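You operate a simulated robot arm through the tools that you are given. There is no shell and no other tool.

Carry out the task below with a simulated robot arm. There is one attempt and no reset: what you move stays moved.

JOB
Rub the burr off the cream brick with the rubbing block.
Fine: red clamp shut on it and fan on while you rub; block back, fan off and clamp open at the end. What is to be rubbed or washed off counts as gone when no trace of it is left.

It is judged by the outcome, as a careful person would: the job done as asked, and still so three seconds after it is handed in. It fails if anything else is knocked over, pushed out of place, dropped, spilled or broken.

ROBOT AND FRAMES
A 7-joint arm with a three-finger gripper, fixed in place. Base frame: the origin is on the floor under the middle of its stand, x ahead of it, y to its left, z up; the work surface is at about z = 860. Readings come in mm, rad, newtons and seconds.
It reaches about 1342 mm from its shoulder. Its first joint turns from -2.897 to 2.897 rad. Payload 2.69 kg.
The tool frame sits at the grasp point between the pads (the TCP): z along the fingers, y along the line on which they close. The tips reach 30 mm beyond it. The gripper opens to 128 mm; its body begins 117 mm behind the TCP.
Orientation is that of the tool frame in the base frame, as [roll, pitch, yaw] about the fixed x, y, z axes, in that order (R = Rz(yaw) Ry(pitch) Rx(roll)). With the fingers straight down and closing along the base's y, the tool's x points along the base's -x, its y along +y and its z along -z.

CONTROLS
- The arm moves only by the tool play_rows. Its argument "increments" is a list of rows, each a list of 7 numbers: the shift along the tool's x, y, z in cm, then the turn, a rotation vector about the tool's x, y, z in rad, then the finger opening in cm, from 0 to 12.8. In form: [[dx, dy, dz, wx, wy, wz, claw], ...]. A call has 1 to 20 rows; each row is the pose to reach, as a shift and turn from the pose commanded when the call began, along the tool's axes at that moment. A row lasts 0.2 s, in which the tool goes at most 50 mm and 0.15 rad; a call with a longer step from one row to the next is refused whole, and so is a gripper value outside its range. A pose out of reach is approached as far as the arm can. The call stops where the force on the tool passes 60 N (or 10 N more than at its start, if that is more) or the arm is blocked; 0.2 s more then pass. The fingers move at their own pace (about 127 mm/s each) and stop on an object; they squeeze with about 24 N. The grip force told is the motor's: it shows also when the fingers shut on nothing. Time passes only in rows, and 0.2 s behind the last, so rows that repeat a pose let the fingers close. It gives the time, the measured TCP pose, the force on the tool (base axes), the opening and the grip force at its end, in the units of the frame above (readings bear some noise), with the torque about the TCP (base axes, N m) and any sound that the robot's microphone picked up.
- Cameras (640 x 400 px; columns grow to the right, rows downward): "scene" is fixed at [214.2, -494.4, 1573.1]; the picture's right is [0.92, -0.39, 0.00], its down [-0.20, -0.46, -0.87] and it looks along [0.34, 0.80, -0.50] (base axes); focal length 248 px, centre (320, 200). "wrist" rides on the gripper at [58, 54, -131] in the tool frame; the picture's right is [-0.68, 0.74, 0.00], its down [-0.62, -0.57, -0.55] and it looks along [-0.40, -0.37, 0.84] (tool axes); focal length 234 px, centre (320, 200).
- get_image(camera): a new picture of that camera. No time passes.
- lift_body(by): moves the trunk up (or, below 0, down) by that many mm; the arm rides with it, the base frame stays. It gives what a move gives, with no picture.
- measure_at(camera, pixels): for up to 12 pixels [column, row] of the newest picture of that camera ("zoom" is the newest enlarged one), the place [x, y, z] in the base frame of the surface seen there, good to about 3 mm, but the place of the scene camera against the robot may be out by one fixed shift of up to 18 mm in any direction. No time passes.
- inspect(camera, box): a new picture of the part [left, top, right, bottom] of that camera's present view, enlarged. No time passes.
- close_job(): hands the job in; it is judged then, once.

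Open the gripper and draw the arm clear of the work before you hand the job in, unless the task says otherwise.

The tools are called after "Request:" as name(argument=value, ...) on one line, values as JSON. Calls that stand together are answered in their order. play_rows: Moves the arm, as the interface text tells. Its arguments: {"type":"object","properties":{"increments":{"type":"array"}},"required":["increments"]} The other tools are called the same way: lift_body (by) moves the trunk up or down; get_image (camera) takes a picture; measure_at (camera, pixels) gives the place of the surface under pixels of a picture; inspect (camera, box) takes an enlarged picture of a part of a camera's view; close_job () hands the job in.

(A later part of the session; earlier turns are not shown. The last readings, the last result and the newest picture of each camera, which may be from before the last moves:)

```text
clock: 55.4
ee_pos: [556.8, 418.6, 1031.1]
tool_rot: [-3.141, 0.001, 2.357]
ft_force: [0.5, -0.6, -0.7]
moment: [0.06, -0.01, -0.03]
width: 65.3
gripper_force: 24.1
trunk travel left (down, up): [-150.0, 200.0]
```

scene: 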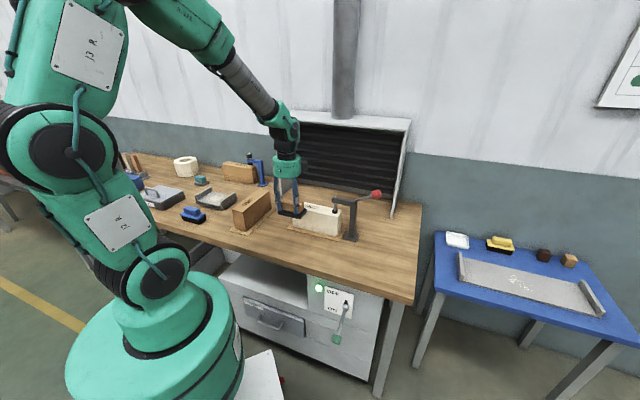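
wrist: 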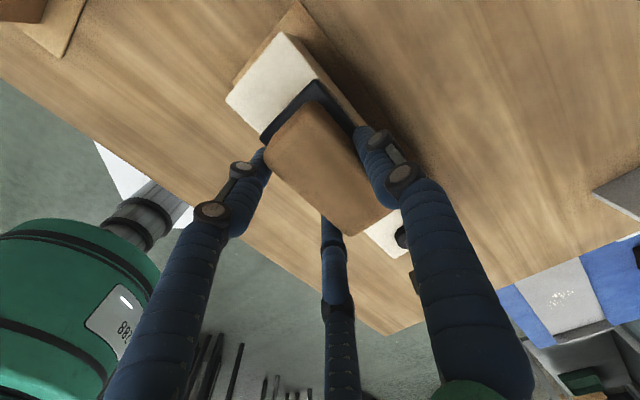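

The press has faded to nothing, so the block may have crept up in the grip. I'll lift off and look at the brick's top.

Request:
play_rows(increments=[[0, 0, -2.0, 0, 0, 0, 4.0], [0, -1.5, -5.0, 0, 0, 0, 4.0], [0, -5.0, -7.0, 0, 0, 0, 4.0], [0, -9.5, -7.0, 0, 0, 0, 4.0], [0, -14.0, -7.0, 0, 0, 0, 4.0], [0, -14.0, -7.0, 0, 0, 0, 4.0]])

Request:
inspect(camera="scene", box=[286, 180, 350, 230])

Request:
get_image(camera="wrist")

```text
clock: 56.8
ee_pos: [454.8, 319.5, 1103.7]
tool_rot: [-3.142, -0.001, 2.359]
ft_force: [-0.4, 0.2, -2.3]
moment: [0.03, -0.05, -0.03]
width: 65.1
gripper_force: 24.3
trunk travel left (down, up): [-150.0, 200.0]
```

```text
8.00 times, centred on (318, 205) of scene
```

zoom: 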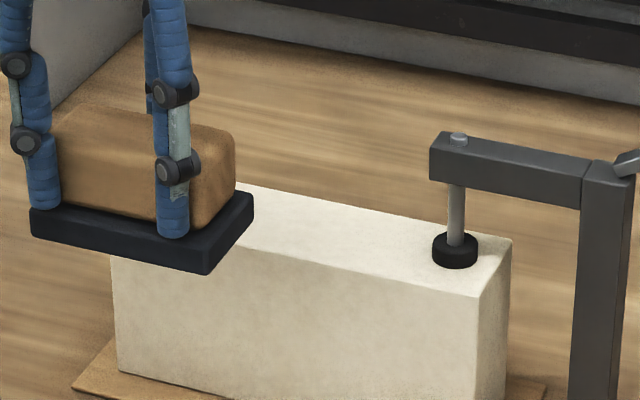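

```text
taken
```

wrist: 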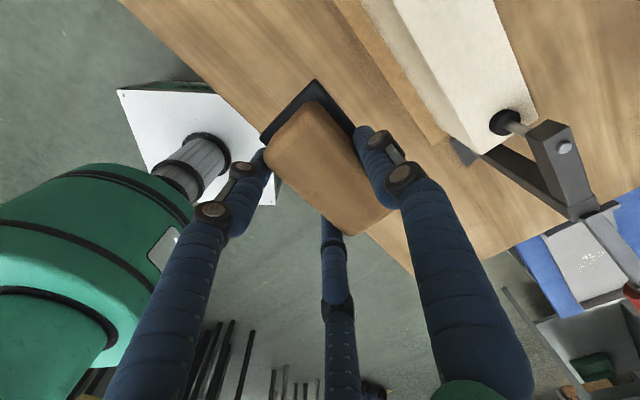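

The visible part of the top is clean. I'll draw the block further aside so the whole burr area can be checked.

Request:
play_rows(increments=[[0, -4.0, 0, 0, 0, 0, 4.0], [0, -8.0, 0, 0, 0, 0, 4.0], [3.0, -11.0, 0, 0, 0, 0, 4.0], [6.0, -13.0, 0, 0, 0, 0, 4.0], [6.0, -13.0, 0, 0, 0, 0, 4.0]])

Request:
inspect(camera="scene", box=[286, 190, 350, 230])

Request:
inspect(camera="scene", box=[290, 196, 322, 216])

Request:
get_image(camera="wrist")

```text
clock: 58.0
ee_pos: [324.0, 269.9, 1100.0]
tool_rot: [3.141, 0.0, 2.358]
ft_force: [-0.7, 0.1, -2.6]
moment: [0.03, -0.03, -0.07]
width: 65.2
gripper_force: 24.1
trunk travel left (down, up): [-150.0, 200.0]
```

```text
10.00 times, centred on (318, 210) of scene
```

zoom: 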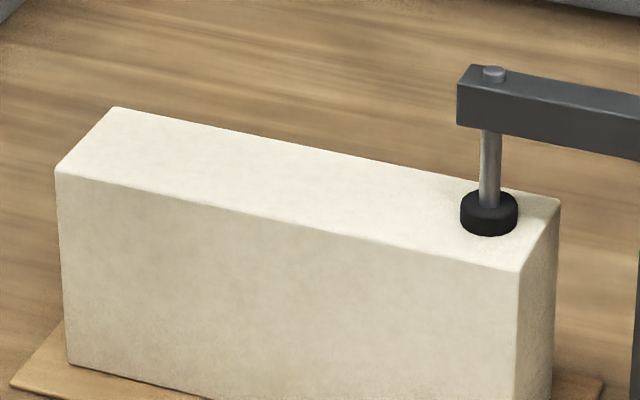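

```text
16.00 times, centred on (306, 206) of scene
```

zoom: 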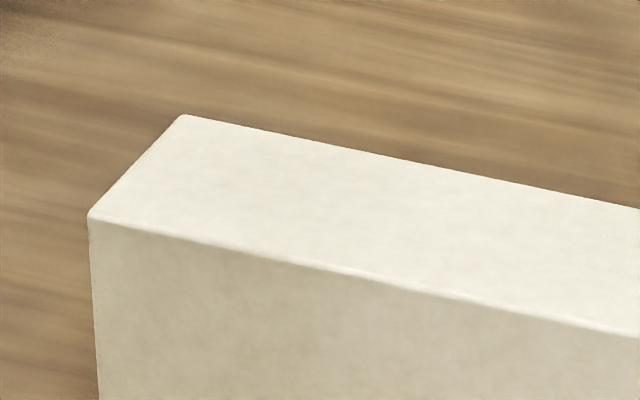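

```text
taken
```

wrist: 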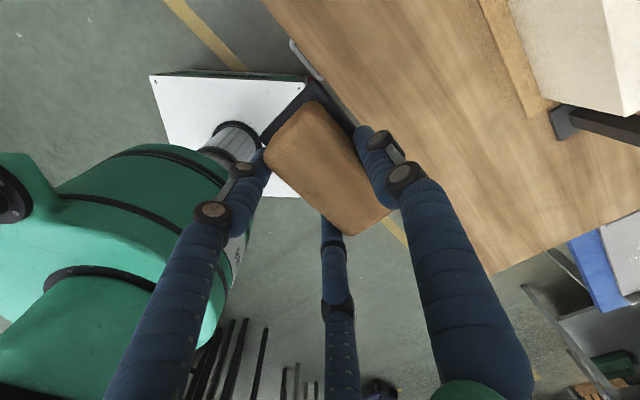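

The brick's top looks completely clean. I'll carry the block back above its original spot (TCP 435.9, 297.9) and start lowering.

Request:
play_rows(increments=[[-2.0, 3.3, 0, 0, 0, 0, 4.0], [-4.0, 6.6, 0, 0, 0, 0, 4.0], [-5.93, 9.89, 0, 0, 0, 0, 4.0], [-5.93, 9.89, 4.0, 0, 0, 0, 4.0], [-5.93, 9.89, 8.0, 0, 0, 0, 4.0], [-5.93, 9.89, 12.0, 0, 0, 0, 4.0], [-5.93, 9.89, 15.5, 0, 0, 0, 4.0], [-5.93, 9.89, 16.5, 0, 0, 0, 4.0], [-5.93, 9.89, 16.5, 0, 0, 0, 4.0]])

Request:
inspect(camera="scene", box=[260, 200, 330, 260])

```text
clock: 60.0
ee_pos: [436.4, 299.1, 934.6]
tool_rot: [3.141, 0.001, 2.358]
ft_force: [-0.7, 0.8, -3.5]
moment: [0.0, 0.03, -0.01]
width: 65.0
gripper_force: 24.1
trunk travel left (down, up): [-150.0, 200.0]
```

```text
6.67 times, centred on (295, 230) of scene
```

zoom: 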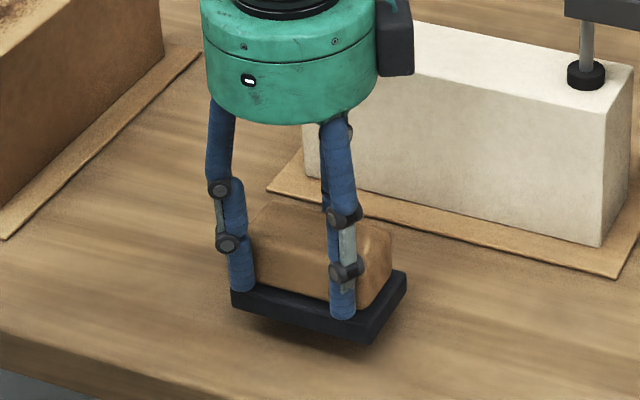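

Over the original place within about 1 mm. I'll lower gently to contact.

Request:
play_rows(increments=[[-0.1, -0.1, 0.8, 0, 0, 0, 4.0], [-0.1, -0.1, 1.5, 0, 0, 0, 4.0], [-0.1, -0.1, 1.8, 0, 0, 0, 4.0], [-0.1, -0.1, 2.0, 0, 0, 0, 4.0], [-0.1, -0.1, 2.1, 0, 0, 0, 4.0], [-0.1, -0.1, 2.1, 0, 0, 0, 4.0]])

```text
clock: 61.4
ee_pos: [435.8, 297.1, 914.9]
tool_rot: [3.141, 0.0, 2.356]
ft_force: [1.0, -0.1, -2.5]
moment: [0.0, 0.02, 0.03]
width: 65.1
gripper_force: 24.2
trunk travel left (down, up): [-150.0, 200.0]
```

No contact yet (force still −2.5 N, the block's weight). I'll lower in 1 mm steps.

Request:
play_rows(increments=[[0, 0, 0.1, 0, 0, 0, 4.0], [0, 0, 0.2, 0, 0, 0, 4.0], [0, 0, 0.3, 0, 0, 0, 4.0], [0, 0, 0.3, 0, 0, 0, 4.0]])

```text
clock: 62.4
ee_pos: [436.3, 296.9, 913.7]
tool_rot: [-3.141, -0.001, 2.355]
ft_force: [-1.7, 1.2, 2.9]
moment: [0.14, -0.06, 0.04]
width: 65.1
gripper_force: 24.2
trunk travel left (down, up): [-150.0, 200.0]
```

The block is resting (+2.9 N, as at pick-up). I'll open the fingers.

Request:
play_rows(increments=[[0, 0, 0, 0, 0, 0, 6.6], [0, 0, 0, 0, 0, 0, 7.2], [0, 0, 0, 0, 0, 0, 8.5], [0, 0, 0, 0, 0, 0, 10.0], [0, 0, 0, 0, 0, 0, 11.5], [0, 0, 0, 0, 0, 0, 11.5]])

Request:
get_image(camera="wrist")

Request:
inspect(camera="scene", box=[260, 200, 330, 260])

```text
clock: 63.8
ee_pos: [436.7, 295.4, 914.4]
tool_rot: [3.141, 0.0, 2.356]
ft_force: [-0.4, 0.1, 0.0]
moment: [0.01, 0.0, 0.02]
width: 115.0
gripper_force: 0.1
trunk travel left (down, up): [-150.0, 200.0]
```

```text
taken
```

wrist: 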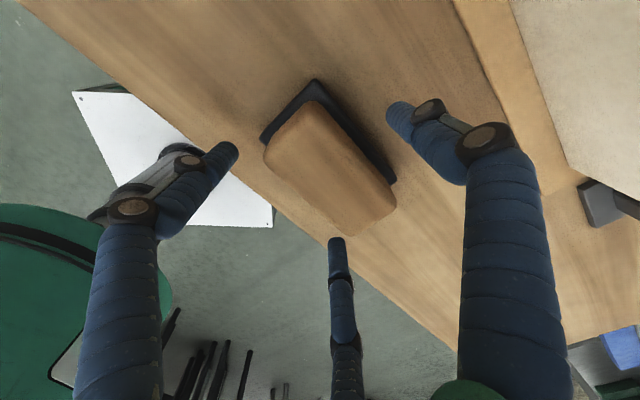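

```text
6.67 times, centred on (295, 230) of scene
```

zoom: 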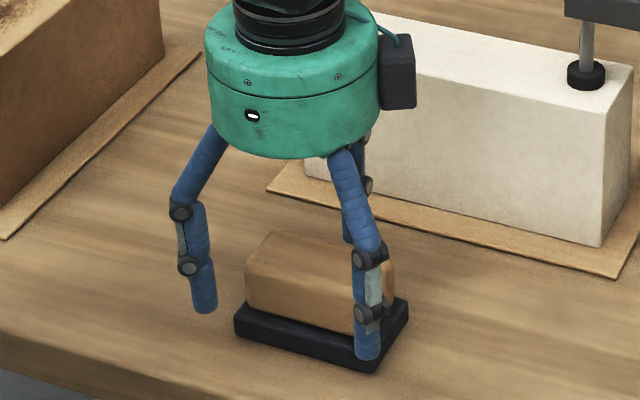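

The block is back in its place. I'll rise straight up and move so the wrist camera can look down on the brick's top.

Request:
play_rows(increments=[[0, 0, -3.0, 0, 0, 0, 11.5], [0, 0, -7.0, 0, 0, 0, 11.5], [0, 0, -11.5, 0, 0, 0, 11.5], [0, 0, -16.0, 0, 0, 0, 11.5], [0.5, 1.0, -20.0, 0, 0, 0, 11.5], [1.5, 3.5, -24.0, 0, 0, 0, 11.5], [3.0, 6.5, -27.5, 0, 0, 0, 11.5], [4.5, 9.5, -31.0, 0, 0, 0, 11.5], [6.0, 13.0, -33.5, 0, 0, 0, 11.5], [6.0, 13.0, -33.5, 0, 0, 0, 11.5]])

Request:
get_image(camera="wrist")

Request:
inspect(camera="scene", box=[270, 190, 360, 260])

```text
clock: 66.0
ee_pos: [482.7, 431.9, 1250.2]
tool_rot: [-3.139, 0.001, 2.357]
ft_force: [-0.5, -0.5, 0.0]
moment: [-0.01, 0.0, 0.0]
width: 114.7
gripper_force: 0.1
trunk travel left (down, up): [-150.0, 200.0]
```

```text
taken
```

wrist: 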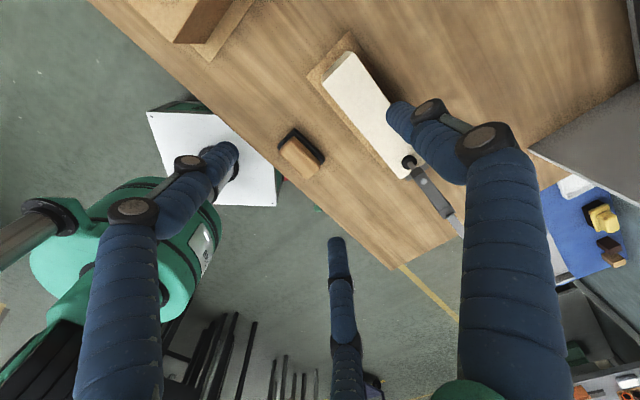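

```text
5.71 times, centred on (315, 225) of scene
```

zoom: 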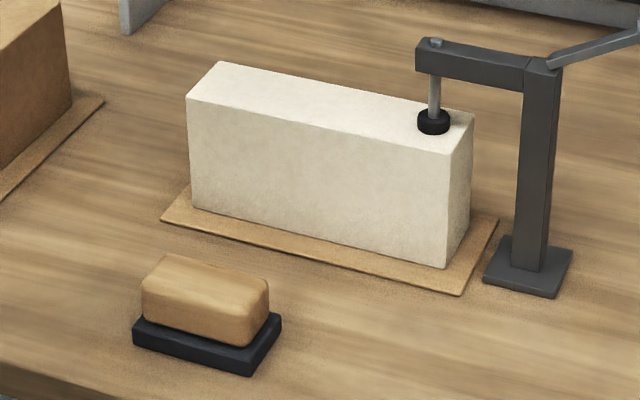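

I'll enlarge the wrist view of the brick's top at (370,105) to look for any remaining trace.

Request:
inspect(camera="wrist", box=[310, 40, 430, 190])

Request:
inspect(camera="wrist", box=[315, 45, 405, 125])

Request:
measure_at(camera="wrist", pixels=[[301, 155], [288, 140], [320, 155], [308, 174], [296, 130], [410, 162], [360, 90], [300, 138]])

```text
2.67 times, centred on (370, 115) of wrist
```

zoom: 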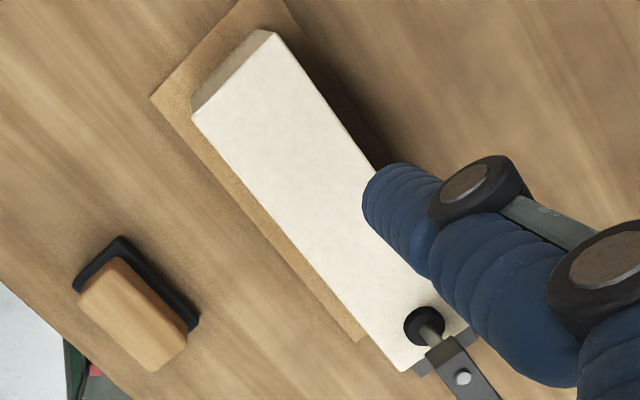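

```text
5.00 times, centred on (360, 85) of wrist
```

zoom: 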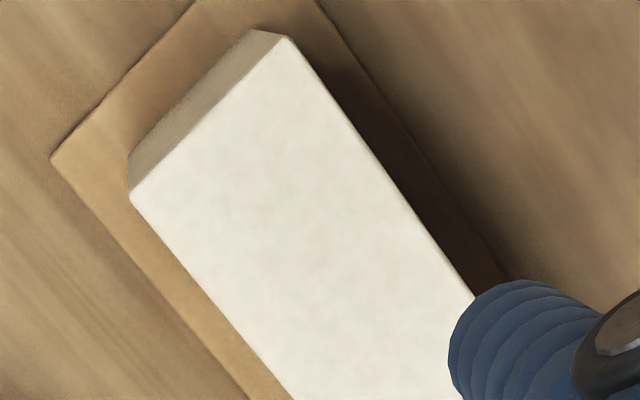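

```text
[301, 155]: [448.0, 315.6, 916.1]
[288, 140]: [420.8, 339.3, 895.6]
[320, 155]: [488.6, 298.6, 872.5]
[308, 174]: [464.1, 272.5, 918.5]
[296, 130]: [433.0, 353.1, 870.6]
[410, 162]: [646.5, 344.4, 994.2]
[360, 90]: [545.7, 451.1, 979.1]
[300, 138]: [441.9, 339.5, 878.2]
```

The brick is clean from both views, and the block sits where it was. Now the fan: I'll move to the safe point in front of the bench at z≈1150.

Request:
play_rows(increments=[[-2.95, -3.15, 0.9, 0, 0, 0, 9.0], [-5.9, -6.3, 1.8, 0, 0, 0, 8.5], [-8.84, -9.44, 2.7, 0, 0, 0, 8.5], [-11.8, -12.6, 3.6, 0, 0, 0, 8.5], [-14.7, -15.7, 4.5, 0, 0, 0, 8.5], [-17.7, -18.9, 5.4, 0, 0, 0, 8.5], [-20.6, -22.0, 6.4, 0, 0, 0, 8.5], [-23.6, -25.2, 7.3, 0, 0, 0, 8.5], [-26.5, -28.3, 8.2, 0, 0, 0, 8.5], [-29.5, -31.5, 9.1, 0, 0, 0, 8.5], [-32.4, -34.6, 10.0, 0, 0, 0, 8.5], [-32.4, -34.6, 10.0, 0, 0, 0, 8.5]])

```text
clock: 68.6
ee_pos: [470.6, -41.6, 1145.7]
tool_rot: [3.141, 0.001, 2.357]
ft_force: [0.3, -0.2, 0.3]
moment: [0.05, 0.03, 0.03]
width: 85.0
gripper_force: 0.1
trunk travel left (down, up): [-150.0, 200.0]
```

I'll retrace the earlier path down to the stand-off in front of the lowered lever, tilting the tool back to point slightly upward.

Request:
play_rows(increments=[[0.02, -0.74, 4.15, -0.1405, 0, 0, 8.5], [0.04, -1.47, 8.31, -0.281, 0, 0, 8.5], [0.06, -2.21, 12.46, -0.4215, 0, 0, 8.5], [0.07, -2.94, 16.62, -0.562, 0, 0, 8.5], [0.09, -3.68, 20.77, -0.7025, 0, 0, 8.5], [0.11, -4.42, 24.92, -0.843, 0, 0, 8.5], [0.13, -5.15, 29.08, -0.9835, 0, 0, 8.5], [0.15, -5.89, 33.23, -1.124, 0, 0, 8.5], [0.17, -6.63, 37.38, -1.2645, 0, 0, 8.5], [0.18, -7.36, 41.54, -1.405, 0, 0, 8.5], [0.2, -8.1, 45.69, -1.5455, 0, 0, 8.5], [0.22, -8.83, 49.85, -1.686, 0, 0, 8.5], [0.24, -9.57, 54.0, -1.827, 0, 0, 8.5], [0.24, -9.57, 54.0, -1.827, 0, 0, 8.5]])

Request:
get_image(camera="wrist")

Request:
measure_at(camera="wrist", pixels=[[318, 127], [310, 127], [327, 127], [318, 136], [318, 118]])

```text
clock: 71.8
ee_pos: [484.3, -246.6, 714.6]
tool_rot: [1.386, 0.288, 2.365]
ft_force: [-0.2, -0.9, 0.9]
moment: [-0.07, 0.01, 0.03]
width: 85.1
gripper_force: 0.1
trunk travel left (down, up): [-150.0, 200.0]
stopped in row 14: the arm was blocked; the commanded pose is now the measured one
```

```text
taken
```

wrist: 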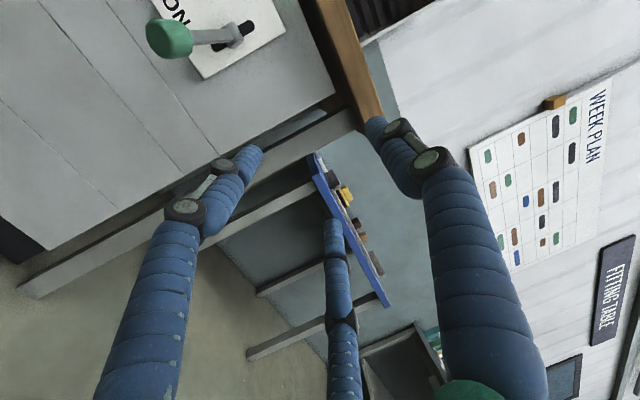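

```text
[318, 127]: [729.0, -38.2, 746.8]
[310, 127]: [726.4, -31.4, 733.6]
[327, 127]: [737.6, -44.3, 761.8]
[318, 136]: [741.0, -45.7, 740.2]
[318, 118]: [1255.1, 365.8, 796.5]
```

The arm stopped short at (484,−247,715), off the intended path. I'll look at the scene to see what held it.

Request:
get_image(camera="scene")

Request:
inspect(camera="scene", box=[40, 60, 440, 400])

```text
taken
```

scene: 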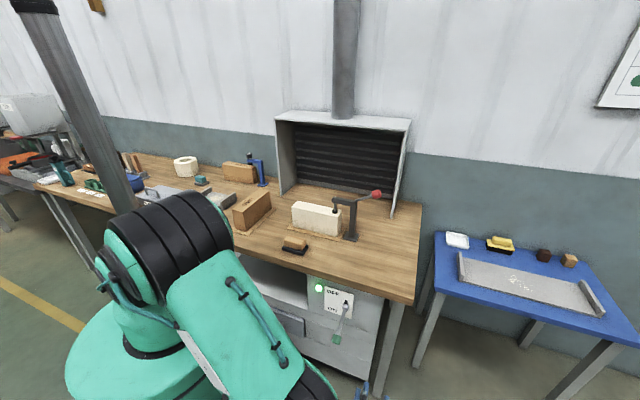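

```text
1.18 times, centred on (240, 230) of scene
```

zoom: 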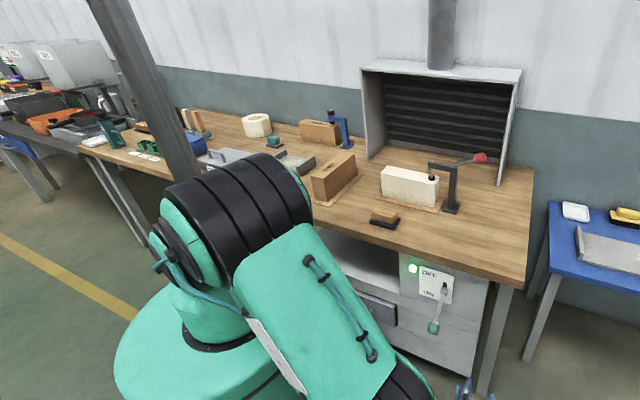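

Nothing on the bench was touched; the arm's joints simply ran into a limit in this folded posture. I'll back out up to the safe upright pose at (467,−41,1150).

Request:
play_rows(increments=[[0.2, 3.3, 1.67, 0.134, 0.0161, 0.0194, 8.5], [0.39, 6.6, 3.34, 0.268, 0.0323, 0.0389, 8.5], [0.59, 9.9, 5.01, 0.402, 0.0484, 0.0583, 8.5], [0.79, 13.2, 6.68, 0.536, 0.0645, 0.0777, 8.5], [0.98, 16.5, 8.35, 0.67, 0.0807, 0.0972, 8.5], [1.18, 19.8, 10.02, 0.804, 0.0968, 0.1166, 8.5], [1.38, 23.1, 11.69, 0.938, 0.1129, 0.136, 8.5], [1.58, 26.4, 13.36, 1.072, 0.129, 0.1554, 8.5], [1.77, 29.7, 15.03, 1.206, 0.1452, 0.1749, 8.5], [1.97, 33.0, 16.7, 1.34, 0.1613, 0.1943, 8.5], [2.17, 36.3, 18.37, 1.474, 0.1774, 0.2137, 8.5], [2.36, 39.6, 20.04, 1.608, 0.1936, 0.2332, 8.5], [2.56, 42.9, 21.71, 1.742, 0.2097, 0.2526, 8.5], [2.56, 42.9, 21.71, 1.742, 0.2097, 0.2526, 8.5]])

Request:
get_image(camera="scene")

Request:
get_image(camera="wrist")

```text
clock: 74.8
ee_pos: [468.2, -40.4, 1149.7]
tool_rot: [-3.14, -0.002, 2.368]
ft_force: [0.2, -0.2, -0.1]
moment: [-0.04, 0.02, 0.01]
width: 85.0
gripper_force: 0.1
trunk travel left (down, up): [-150.0, 200.0]
```

```text
taken
```

scene: 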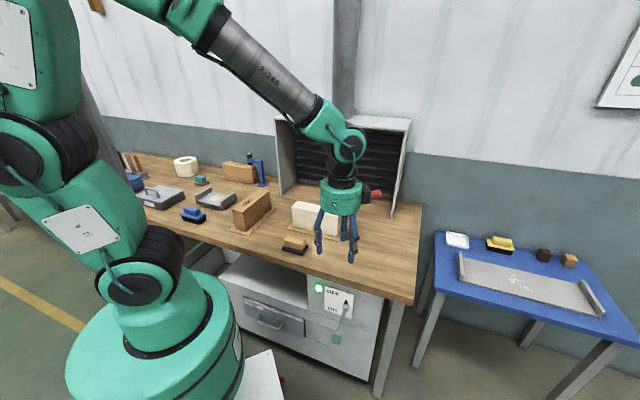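

```text
taken
```

wrist: 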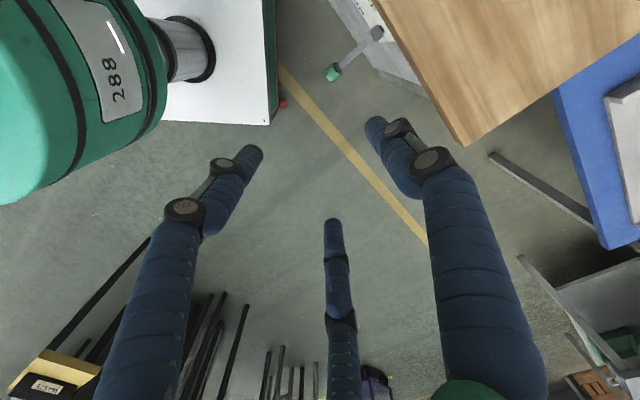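

Back at the safe pose. This time I'll descend as I did originally: first to z≈804 with 60° tilt, which worked before.

Request:
play_rows(increments=[[-0.03, -0.66, 3.84, -0.1163, 0, 0, 8.5], [-0.05, -1.32, 7.69, -0.2327, 0, 0, 8.5], [-0.08, -1.98, 11.53, -0.349, 0, 0, 8.5], [-0.11, -2.64, 15.38, -0.4653, 0, 0, 8.5], [-0.13, -3.31, 19.22, -0.5817, 0, 0, 8.5], [-0.16, -3.97, 23.07, -0.698, 0, 0, 8.5], [-0.19, -4.63, 26.91, -0.8143, 0, 0, 8.5], [-0.21, -5.29, 30.76, -0.9307, 0, 0, 8.5], [-0.24, -5.95, 34.6, -1.047, 0, 0, 8.5], [-0.24, -5.95, 34.6, -1.047, 0, 0, 8.5]])

Request:
get_image(camera="wrist")

Request:
get_image(camera="scene")

```text
clock: 77.0
ee_pos: [425.8, -83.5, 802.6]
tool_rot: [2.095, -0.005, 2.366]
ft_force: [0.1, -0.8, 0.8]
moment: [0.04, 0.0, 0.06]
width: 85.1
gripper_force: 0.1
trunk travel left (down, up): [-150.0, 200.0]
```

```text
taken
```

wrist: 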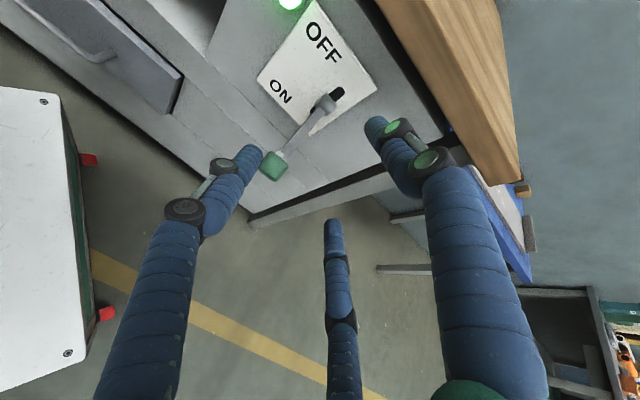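

```text
taken
```

scene: 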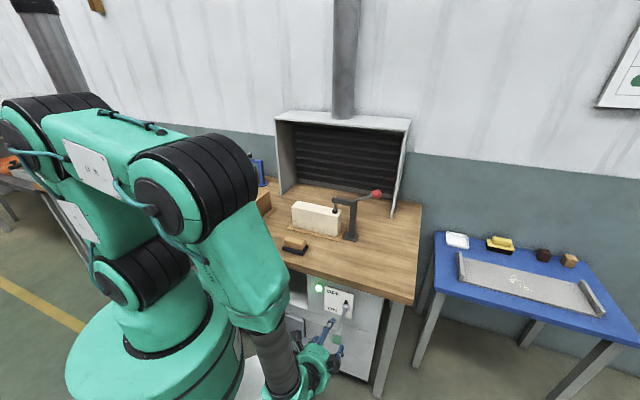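

Same good posture as the first time; the knob now shows at (275,166). I'll measure it and the rod.

Request:
measure_at(camera="wrist", pixels=[[275, 166], [270, 166], [280, 166], [274, 172], [275, 160], [290, 147], [300, 135], [310, 122], [318, 108], [322, 103]])

Request:
inspect(camera="wrist", box=[250, 80, 350, 190])

```text
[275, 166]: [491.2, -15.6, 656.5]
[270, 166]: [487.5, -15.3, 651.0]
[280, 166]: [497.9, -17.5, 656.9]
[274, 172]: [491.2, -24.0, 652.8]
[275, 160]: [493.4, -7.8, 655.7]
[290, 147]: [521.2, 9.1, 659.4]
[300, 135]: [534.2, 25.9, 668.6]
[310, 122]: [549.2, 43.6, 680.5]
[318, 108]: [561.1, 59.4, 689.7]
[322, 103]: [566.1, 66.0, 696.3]
```

```text
3.64 times, centred on (300, 135) of wrist
```

zoom: 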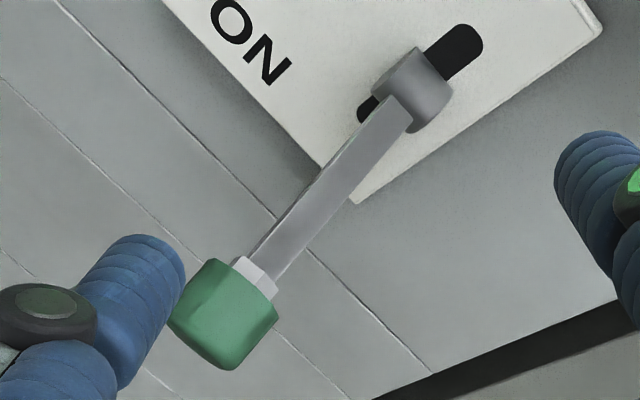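

The lever is at about −25° with the knob middle near (u 360, n 343, z 641). I'll level the tool to horizontal at a stand-off 125 mm before the knob.

Request:
play_rows(increments=[[0, -3.04, 1.2, -0.104, 0, 0, 8.5], [0, -6.08, 2.4, -0.208, 0, 0, 8.5], [0, -9.12, 3.6, -0.312, 0, 0, 8.5], [0, -12.16, 4.8, -0.416, 0, 0, 8.5], [0, -15.2, 6.0, -0.52, 0, 0, 8.5], [0, -15.2, 6.0, -0.52, 0, 0, 8.5]])

Request:
get_image(camera="wrist")

```text
clock: 78.4
ee_pos: [409.1, -103.7, 640.0]
tool_rot: [1.576, -0.001, 2.368]
ft_force: [0.9, -1.2, 0.6]
moment: [-0.04, 0.0, 0.19]
width: 85.1
gripper_force: 0.0
trunk travel left (down, up): [-150.0, 200.0]
```

```text
taken
```

wrist: 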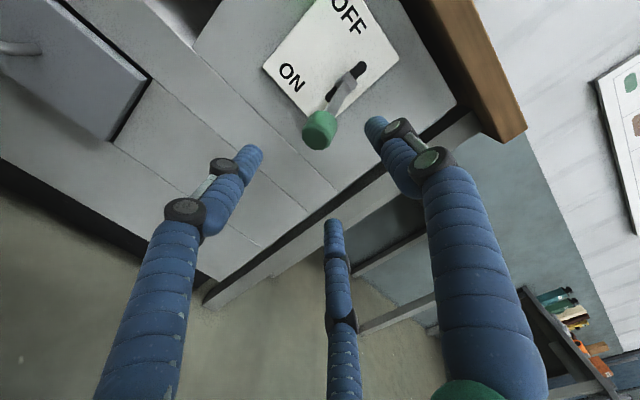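

Level and lined up. I'll advance 127 mm onto the knob.

Request:
play_rows(increments=[[0.1, 0, 3.5, 0, 0, 0, 8.5], [0.1, 0, 7.0, 0, 0, 0, 8.5], [0.1, 0, 10.5, 0, 0, 0, 8.5], [0.1, 0, 12.7, 0, 0, 0, 8.5], [0.1, 0, 12.7, 0, 0, 0, 8.5]])

Request:
get_image(camera="wrist")

```text
clock: 79.6
ee_pos: [497.1, -12.2, 642.4]
tool_rot: [1.577, -0.006, 2.367]
ft_force: [0.3, 0.6, 0.1]
moment: [-0.01, 0.0, 0.01]
width: 84.9
gripper_force: 0.1
trunk travel left (down, up): [-150.0, 200.0]
```

```text
taken
```

wrist: 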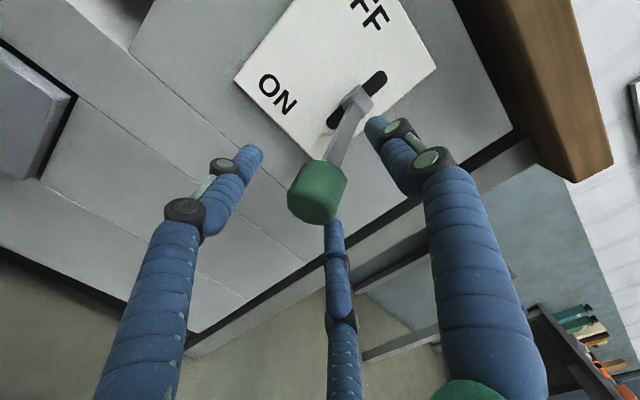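

The knob is inside the cage. I'll close lightly around it (to about 40 mm) before lifting.

Request:
play_rows(increments=[[0, 0, 0, 0, 0, 0, 6.5], [0, 0, 0, 0, 0, 0, 5.0], [0, 0, 0, 0, 0, 0, 4.0], [0, 0, 0, 0, 0, 0, 4.0]])

Request:
get_image(camera="wrist")

```text
clock: 80.6
ee_pos: [496.6, -12.5, 642.0]
tool_rot: [1.574, -0.006, 2.366]
ft_force: [-0.3, 0.1, 0.3]
moment: [0.0, 0.01, -0.01]
width: 39.7
gripper_force: 0.2
trunk travel left (down, up): [-150.0, 200.0]
```

```text
taken
```

wrist: 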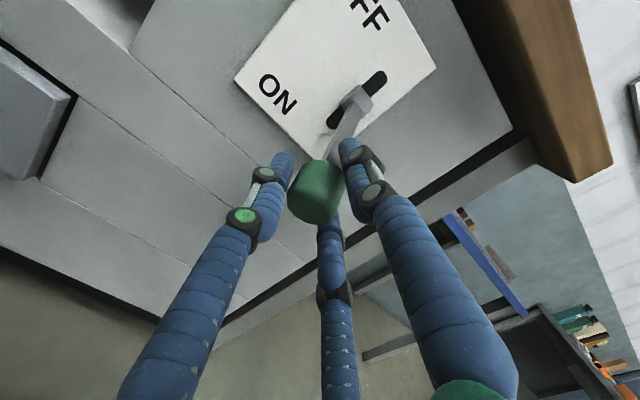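

The knob is caged without load. I'll swing it up along the arc about the pivot (n 455, z 693) with the cage loose, first to mid-way.

Request:
play_rows(increments=[[0, 0.45, -0.2, 0.025, 0, 0, 4.0], [0, 0.9, -0.41, 0.05, 0, 0, 4.0], [0, 1.9, -0.7, 0.09, 0, 0, 4.0], [0, 2.97, -0.96, 0.13, 0, 0, 4.0], [0, 4.0, -1.1, 0.175, 0, 0, 4.0], [0, 5.1, -1.15, 0.22, 0, 0, 4.0], [0, 5.1, -1.15, 0.22, 0, 0, 4.0]])

Request:
get_image(camera="wrist")

```text
clock: 82.2
ee_pos: [488.9, -19.1, 691.4]
tool_rot: [1.796, -0.005, 2.367]
ft_force: [0.4, -0.2, -0.1]
moment: [-0.01, 0.03, -0.01]
width: 39.9
gripper_force: 0.0
trunk travel left (down, up): [-150.0, 200.0]
```

```text
taken
```

wrist: 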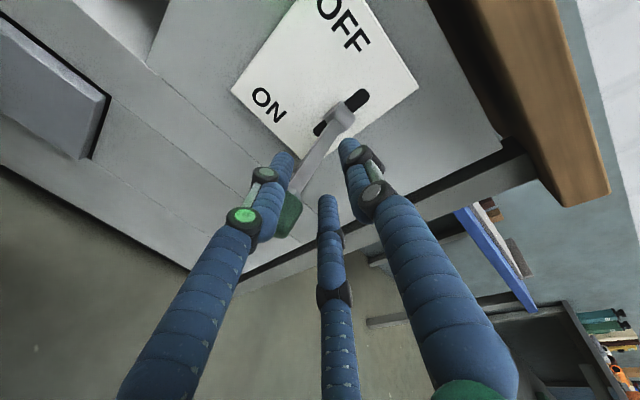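

The knob slipped out between the two lower fingers, so I need a firm grip. I'll open, return down around the knob, and this time close tightly.

Request:
play_rows(increments=[[0, 0, 0, 0, 0, 0, 7.0], [0, 0, 0, 0, 0, 0, 9.0], [0, 0, 0, 0, 0, 0, 9.0], [0, -1.6, 0.75, -0.07, 0, 0, 9.0], [0, -3.2, 1.5, -0.15, 0, 0, 9.0], [0, -4.72, 2.24, -0.22, 0, 0, 9.0], [0, -4.72, 2.24, -0.22, 0, 0, 9.0]])

Request:
get_image(camera="wrist")

Request:
measure_at(camera="wrist", pixels=[[316, 190], [300, 190], [333, 190], [316, 205], [316, 175], [340, 140], [350, 120], [330, 150]])

```text
clock: 83.8
ee_pos: [496.8, -8.9, 641.2]
tool_rot: [1.576, -0.006, 2.368]
ft_force: [-0.7, -0.1, -0.1]
moment: [-0.02, -0.03, 0.03]
width: 90.1
gripper_force: 0.1
trunk travel left (down, up): [-150.0, 200.0]
```

```text
taken
```

wrist: 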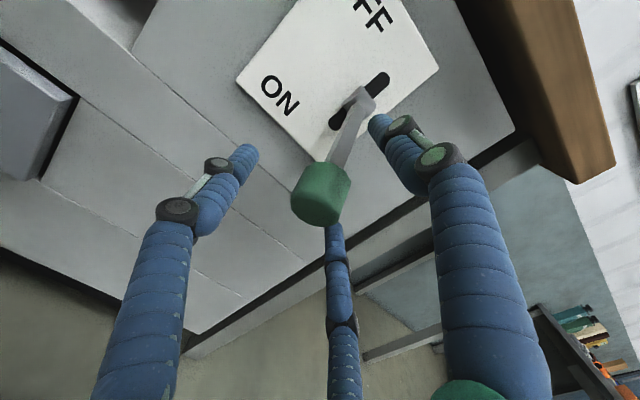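

```text
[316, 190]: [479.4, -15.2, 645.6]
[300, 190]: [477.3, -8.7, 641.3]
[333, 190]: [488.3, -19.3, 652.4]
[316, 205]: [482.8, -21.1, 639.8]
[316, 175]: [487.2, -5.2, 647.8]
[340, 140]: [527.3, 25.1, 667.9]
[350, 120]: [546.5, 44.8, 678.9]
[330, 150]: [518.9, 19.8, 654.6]
```

The knob is centred in the cage again. I'll tilt the tool up 0.28 rad to line up with the lever, then close firmly.

Request:
play_rows(increments=[[0, 0, 0, -0.14, 0, 0, 9.0], [0, 0, 0, -0.28, 0, 0, 9.0], [0, 0, 0, -0.28, 0, 0, 6.0], [0, 0, 0, -0.28, 0, 0, 4.0], [0, 0, 0, -0.28, 0, 0, 2.5], [0, 0, 0, -0.28, 0, 0, 2.5], [0, 0, 0, -0.28, 0, 0, 2.5]])

Request:
get_image(camera="wrist")

```text
clock: 85.4
ee_pos: [497.0, -11.0, 641.8]
tool_rot: [1.293, -0.004, 2.368]
ft_force: [8.7, -2.9, 11.7]
moment: [1.06, -0.92, 0.09]
width: 35.2
gripper_force: 45.3
trunk travel left (down, up): [-150.0, 200.0]
```

```text
taken
```

wrist: 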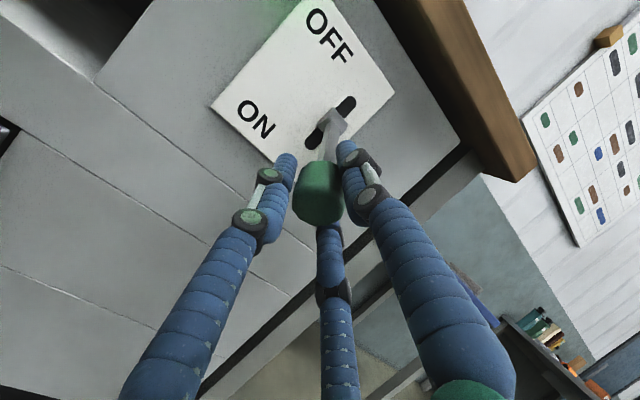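

Firm grip on the knob (35 mm). I'll swing it up about the pivot by 0.26 rad, turning the tool along with it.

Request:
play_rows(increments=[[0, 0.79, -0.1, 0.065, 0, 0, 2.5], [0, 1.59, -0.14, 0.13, 0, 0, 2.5], [0, 2.38, -0.13, 0.195, 0, 0, 2.5], [0, 3.18, -0.07, 0.26, 0, 0, 2.5], [0, 3.18, -0.07, 0.26, 0, 0, 2.5]])

Request:
get_image(camera="wrist")

```text
clock: 86.6
ee_pos: [490.9, -17.8, 670.6]
tool_rot: [1.554, -0.005, 2.368]
ft_force: [20.0, 7.9, 10.1]
moment: [0.8, -0.75, 0.32]
width: 35.5
gripper_force: 45.3
trunk travel left (down, up): [-150.0, 200.0]
```

```text
taken
```

wrist: 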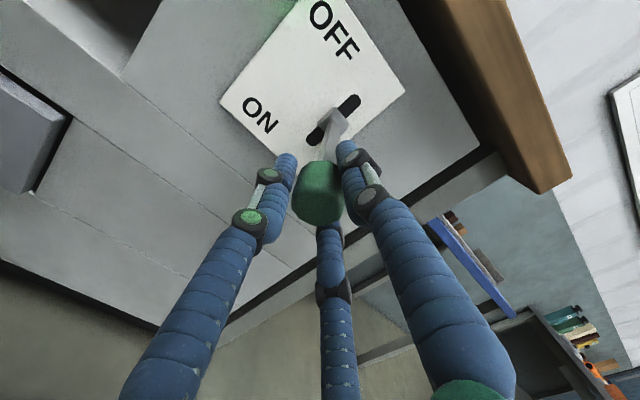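

It's following well; the pull is mainly inward (20 N), so I'll add 2.5 mm inward and continue 0.39 rad.

Request:
play_rows(increments=[[-0.1, 0, 0.25, 0, 0, 0, 2.5], [-0.1, 0.77, 0.14, 0.065, 0, 0, 2.5], [-0.1, 1.55, 0.09, 0.13, 0, 0, 2.5], [-0.1, 2.33, 0.08, 0.195, 0, 0, 2.5], [-0.1, 3.11, 0.12, 0.26, 0, 0, 2.5], [-0.1, 3.89, 0.22, 0.325, 0, 0, 2.5], [-0.1, 4.65, 0.36, 0.39, 0, 0, 2.5], [-0.1, 4.65, 0.36, 0.39, 0, 0, 2.5]])

Request:
get_image(camera="wrist")

Request:
get_image(camera="scene")

```text
clock: 88.4
ee_pos: [494.0, -15.1, 718.1]
tool_rot: [1.945, -0.004, 2.366]
ft_force: [15.8, 4.0, 2.9]
moment: [0.42, -0.41, -0.02]
width: 34.8
gripper_force: 44.9
trunk travel left (down, up): [-150.0, 200.0]
```

```text
taken
```

wrist: 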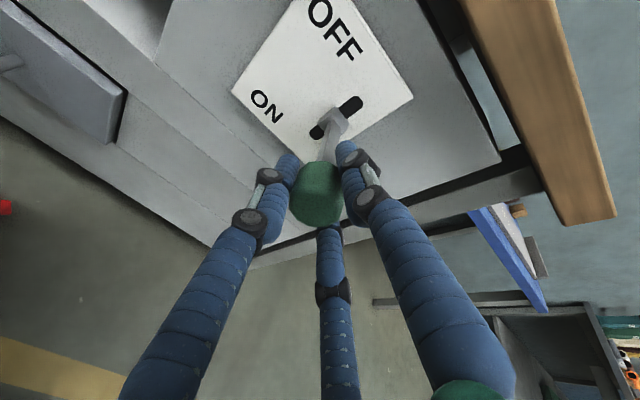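

```text
taken
```

scene: 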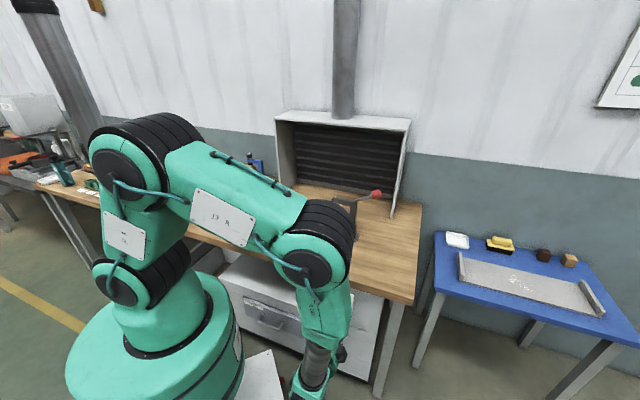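

The green glow has gone. I'll finish the swing to the upper stop (another 0.22 rad).

Request:
play_rows(increments=[[-0.1, 0.38, 0.1, 0.03, 0, 0, 2.5], [-0.1, 0.76, 0.05, 0.065, 0, 0, 2.5], [-0.1, 1.52, 0.0, 0.13, 0, 0, 2.5], [-0.1, 2.29, 0.0, 0.195, 0, 0, 2.5], [-0.1, 2.6, 0.0, 0.22, 0, 0, 2.5], [-0.1, 2.6, 0.0, 0.22, 0, 0, 2.5]])

Request:
get_image(camera="wrist")

```text
clock: 89.8
ee_pos: [500.9, -8.8, 741.8]
tool_rot: [2.166, -0.006, 2.369]
ft_force: [-10.6, 1.4, 10.2]
moment: [0.55, -0.25, 0.0]
width: 34.7
gripper_force: 44.5
trunk travel left (down, up): [-150.0, 200.0]
```

```text
taken
```

wrist: 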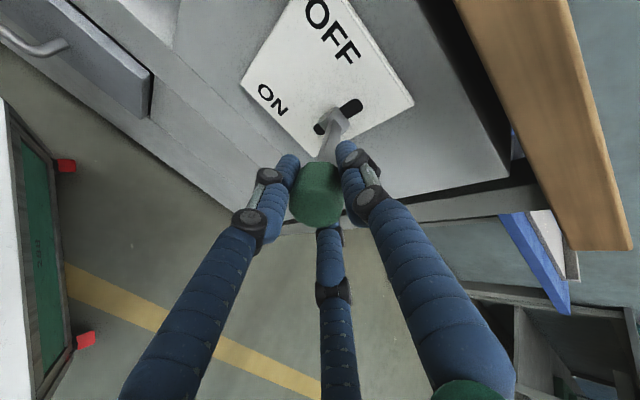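

Nearly at the original OFF height (742 vs ~746). I'll nudge a further 5 mm up to make sure it reaches the stop.

Request:
play_rows(increments=[[0, 0.4, 0, 0.035, 0, 0, 2.5], [0, 0.7, -0.05, 0.06, 0, 0, 2.5], [0, 0.7, -0.05, 0.06, 0, 0, 2.5]])

```text
clock: 90.6
ee_pos: [501.7, -6.8, 745.6]
tool_rot: [2.23, -0.009, 2.366]
ft_force: [-22.2, -15.1, -25.2]
moment: [0.25, 0.05, -0.25]
width: 35.2
gripper_force: 45.3
trunk travel left (down, up): [-150.0, 200.0]
```

Now a downward reaction of 25 N shows it's at the upper stop. I'll relax, open, and check the lamp.

Request:
play_rows(increments=[[0, -0.25, -0.3, 0, 0, 0, 2.5], [0, -0.25, -0.3, 0, 0, 0, 4.0], [0, -0.25, -0.3, 0, 0, 0, 6.0], [0, -0.25, -0.3, 0, 0, 0, 8.5], [0, -0.25, -0.3, 0, 0, 0, 8.5]])

Request:
get_image(camera="wrist")

Request:
inspect(camera="scene", box=[270, 250, 400, 370])

```text
clock: 91.8
ee_pos: [501.4, -9.7, 747.1]
tool_rot: [2.226, -0.004, 2.365]
ft_force: [0.9, 0.3, -0.1]
moment: [0.02, -0.02, 0.0]
width: 84.7
gripper_force: 0.0
trunk travel left (down, up): [-150.0, 200.0]
```

```text
taken
```

wrist: 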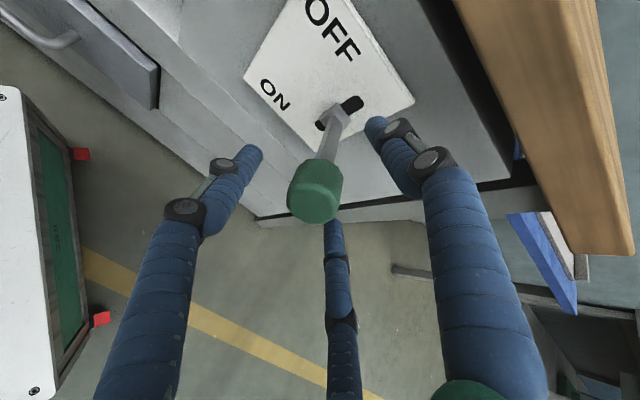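

```text
3.33 times, centred on (335, 310) of scene
```

zoom: 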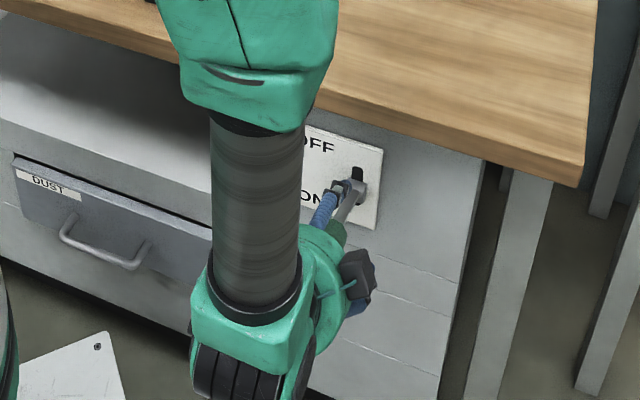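

The lever rests at OFF with the hand open. I'll withdraw straight back and check the lamp and lever.

Request:
play_rows(increments=[[0, 0, -3.0, 0, 0, 0, 8.5], [0, 0, -7.0, 0, 0, 0, 8.5], [0, 0, -11.0, 0, 0, 0, 8.5], [0, 0, -13.0, 0, 0, 0, 8.5], [0, 0, -13.0, 0, 0, 0, 8.5]])

Request:
get_image(camera="wrist")

Request:
measure_at(camera="wrist", pixels=[[318, 130], [312, 130], [325, 130]])

```text
clock: 93.0
ee_pos: [428.3, -83.3, 826.6]
tool_rot: [2.227, -0.005, 2.366]
ft_force: [0.2, -0.5, -0.3]
moment: [0.01, -0.01, 0.03]
width: 85.1
gripper_force: 0.1
trunk travel left (down, up): [-150.0, 200.0]
```

```text
taken
```

wrist: 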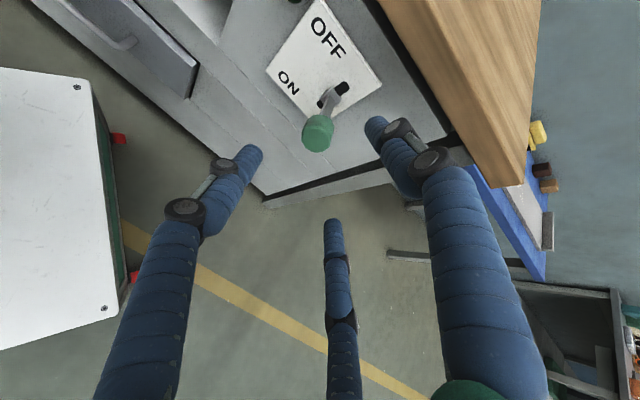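

```text
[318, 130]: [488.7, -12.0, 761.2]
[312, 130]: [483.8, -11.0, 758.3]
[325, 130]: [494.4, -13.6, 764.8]
```

The lever is at its original OFF position. I'll raise the arm back to upright at z≈1180 in front of the bench.

Request:
play_rows(increments=[[-0.42, 3.69, -1.64, 0.1017, 0, 0, 9.0], [-0.84, 7.38, -3.27, 0.2033, 0, 0, 9.0], [-1.27, 11.07, -4.91, 0.305, 0, 0, 9.0], [-1.69, 14.76, -6.54, 0.4067, 0, 0, 9.0], [-2.11, 18.46, -8.18, 0.5083, 0, 0, 9.0], [-2.53, 22.15, -9.81, 0.61, 0, 0, 9.0], [-2.96, 25.84, -11.45, 0.7117, 0, 0, 9.0], [-3.38, 29.53, -13.08, 0.8133, 0, 0, 9.0], [-3.8, 33.22, -14.72, 0.915, 0, 0, 9.0], [-3.8, 33.22, -14.72, 0.915, 0, 0, 9.0]])

Request:
get_image(camera="scene")

Request:
inspect(camera="scene", box=[270, 250, 400, 370])

```text
clock: 95.2
ee_pos: [517.1, -49.5, 1180.1]
tool_rot: [-3.141, -0.005, 2.366]
ft_force: [0.0, -0.5, 1.0]
moment: [-0.04, 0.04, -0.02]
width: 90.3
gripper_force: 0.1
trunk travel left (down, up): [-150.0, 200.0]
```

```text
taken
```

scene: 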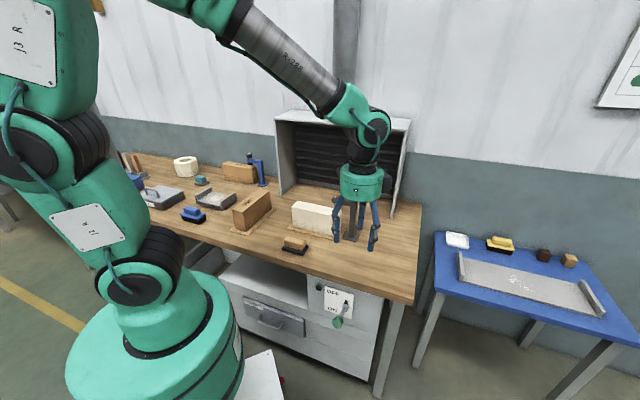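

```text
3.33 times, centred on (335, 310) of scene
```

zoom: 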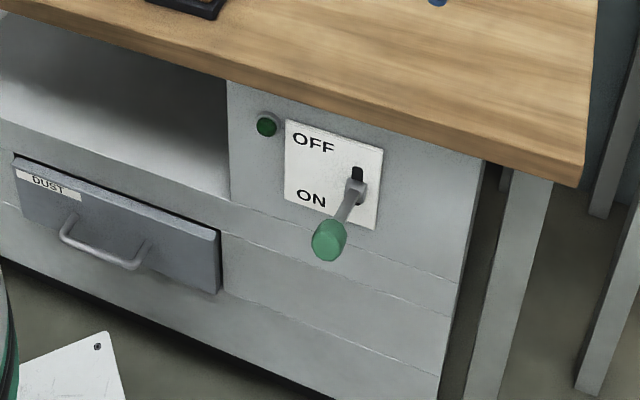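

Fan off: lamp dark, lever up. Next the clamp: I'll retrace to the stand-off beyond the red knob, tilting the tool to match the lowered handle.

Request:
play_rows(increments=[[-0.97, 4.12, 0.2, 0, 0.112, 0, 9.0], [-1.93, 8.24, 0.39, 0, 0.224, 0, 9.0], [-2.9, 12.37, 0.59, 0, 0.337, 0, 9.0], [-3.87, 16.49, 0.78, 0, 0.449, 0, 9.0], [-4.83, 20.61, 0.98, 0, 0.561, 0, 9.0], [-5.8, 24.73, 1.17, 0, 0.673, 0, 9.0], [-6.77, 28.86, 1.37, 0, 0.786, 0, 9.0], [-7.73, 32.98, 1.56, 0, 0.898, 0, 9.0], [-8.7, 37.1, 1.76, 0, 1.01, 0, 9.0], [-8.7, 37.1, 1.76, 0, 1.01, 0, 9.0]])

Request:
get_image(camera="wrist")

Request:
inspect(camera="scene", box=[310, 130, 430, 240])

```text
clock: 97.4
ee_pos: [838.7, 153.8, 1162.6]
tool_rot: [3.14, -1.018, 2.366]
ft_force: [0.1, 0.3, -1.0]
moment: [0.07, 0.12, 0.03]
width: 90.3
gripper_force: 0.1
trunk travel left (down, up): [-150.0, 200.0]
```

```text
taken
```

wrist: 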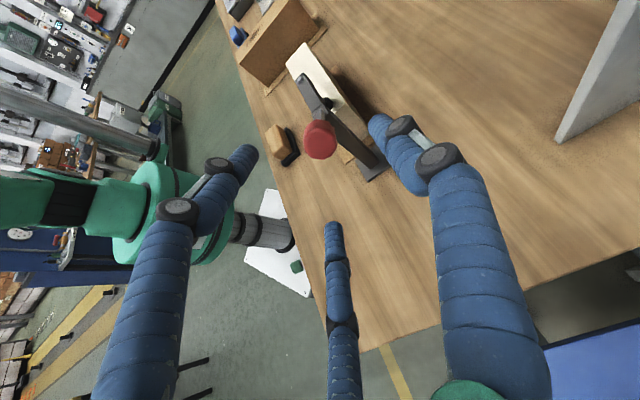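

```text
3.64 times, centred on (370, 185) of scene
```

zoom: 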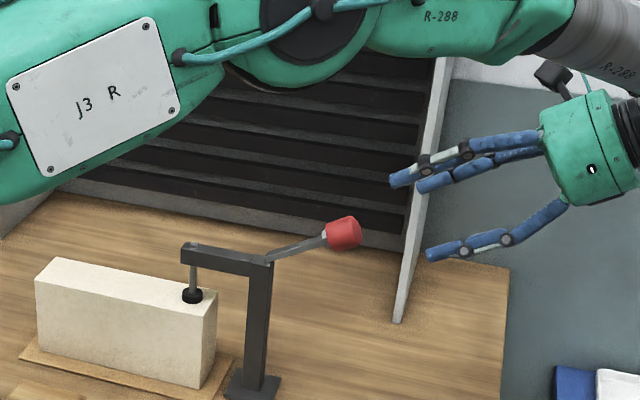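

I'm at the stand-off with the knob at (320,139). I'll measure its end to line up.

Request:
inspect(camera="wrist", box=[280, 90, 360, 190])

Request:
measure_at(camera="wrist", pixels=[[320, 142], [308, 142], [332, 142], [320, 130], [320, 154], [325, 112], [335, 120]])

```text
4.00 times, centred on (320, 140) of wrist
```

zoom: 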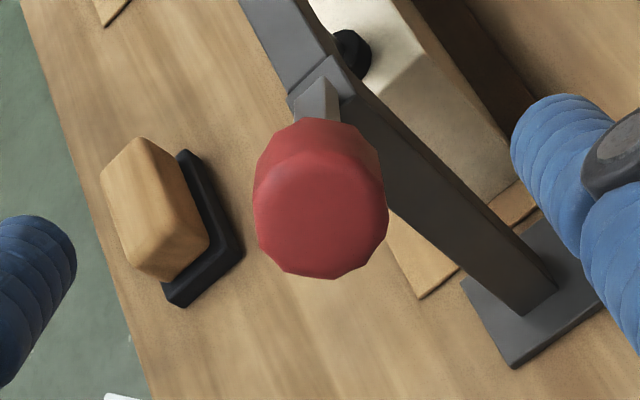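

```text
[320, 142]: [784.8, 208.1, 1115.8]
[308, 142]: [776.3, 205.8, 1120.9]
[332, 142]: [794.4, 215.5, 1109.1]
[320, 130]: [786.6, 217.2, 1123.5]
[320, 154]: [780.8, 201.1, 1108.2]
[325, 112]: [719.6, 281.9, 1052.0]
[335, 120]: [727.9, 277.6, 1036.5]
```

The knob's axis lines up with the tool. I'll advance 107 mm so the fingers surround it.

Request:
play_rows(increments=[[0, 0.05, 3.0, 0, 0, 0, 9.0], [0, 0.05, 6.0, 0, 0, 0, 9.0], [0, 0.05, 9.0, 0, 0, 0, 9.0], [0, 0.05, 10.7, 0, 0, 0, 9.0], [0, 0.05, 10.7, 0, 0, 0, 9.0]])

Request:
get_image(camera="wrist")

Request:
inspect(camera="scene", box=[328, 165, 410, 235])

```text
clock: 98.6
ee_pos: [773.4, 218.4, 1106.3]
tool_rot: [3.141, -1.018, 2.369]
ft_force: [0.2, 0.3, -0.5]
moment: [0.02, 0.01, 0.03]
width: 89.9
gripper_force: 0.0
trunk travel left (down, up): [-150.0, 200.0]
```

```text
taken
```

wrist: 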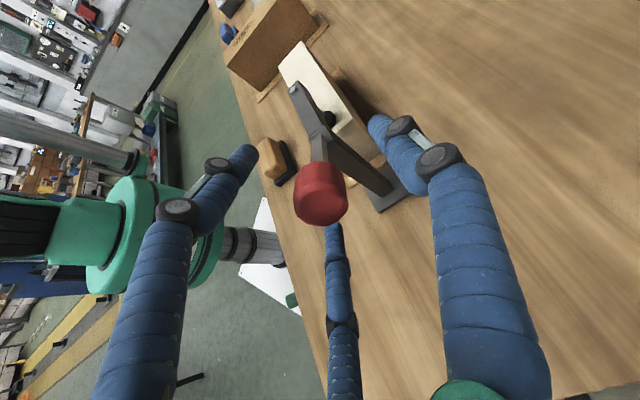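

```text
5.71 times, centred on (369, 200) of scene
```

zoom: 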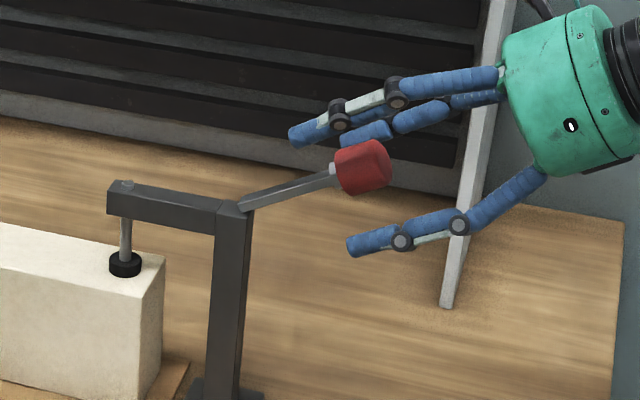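

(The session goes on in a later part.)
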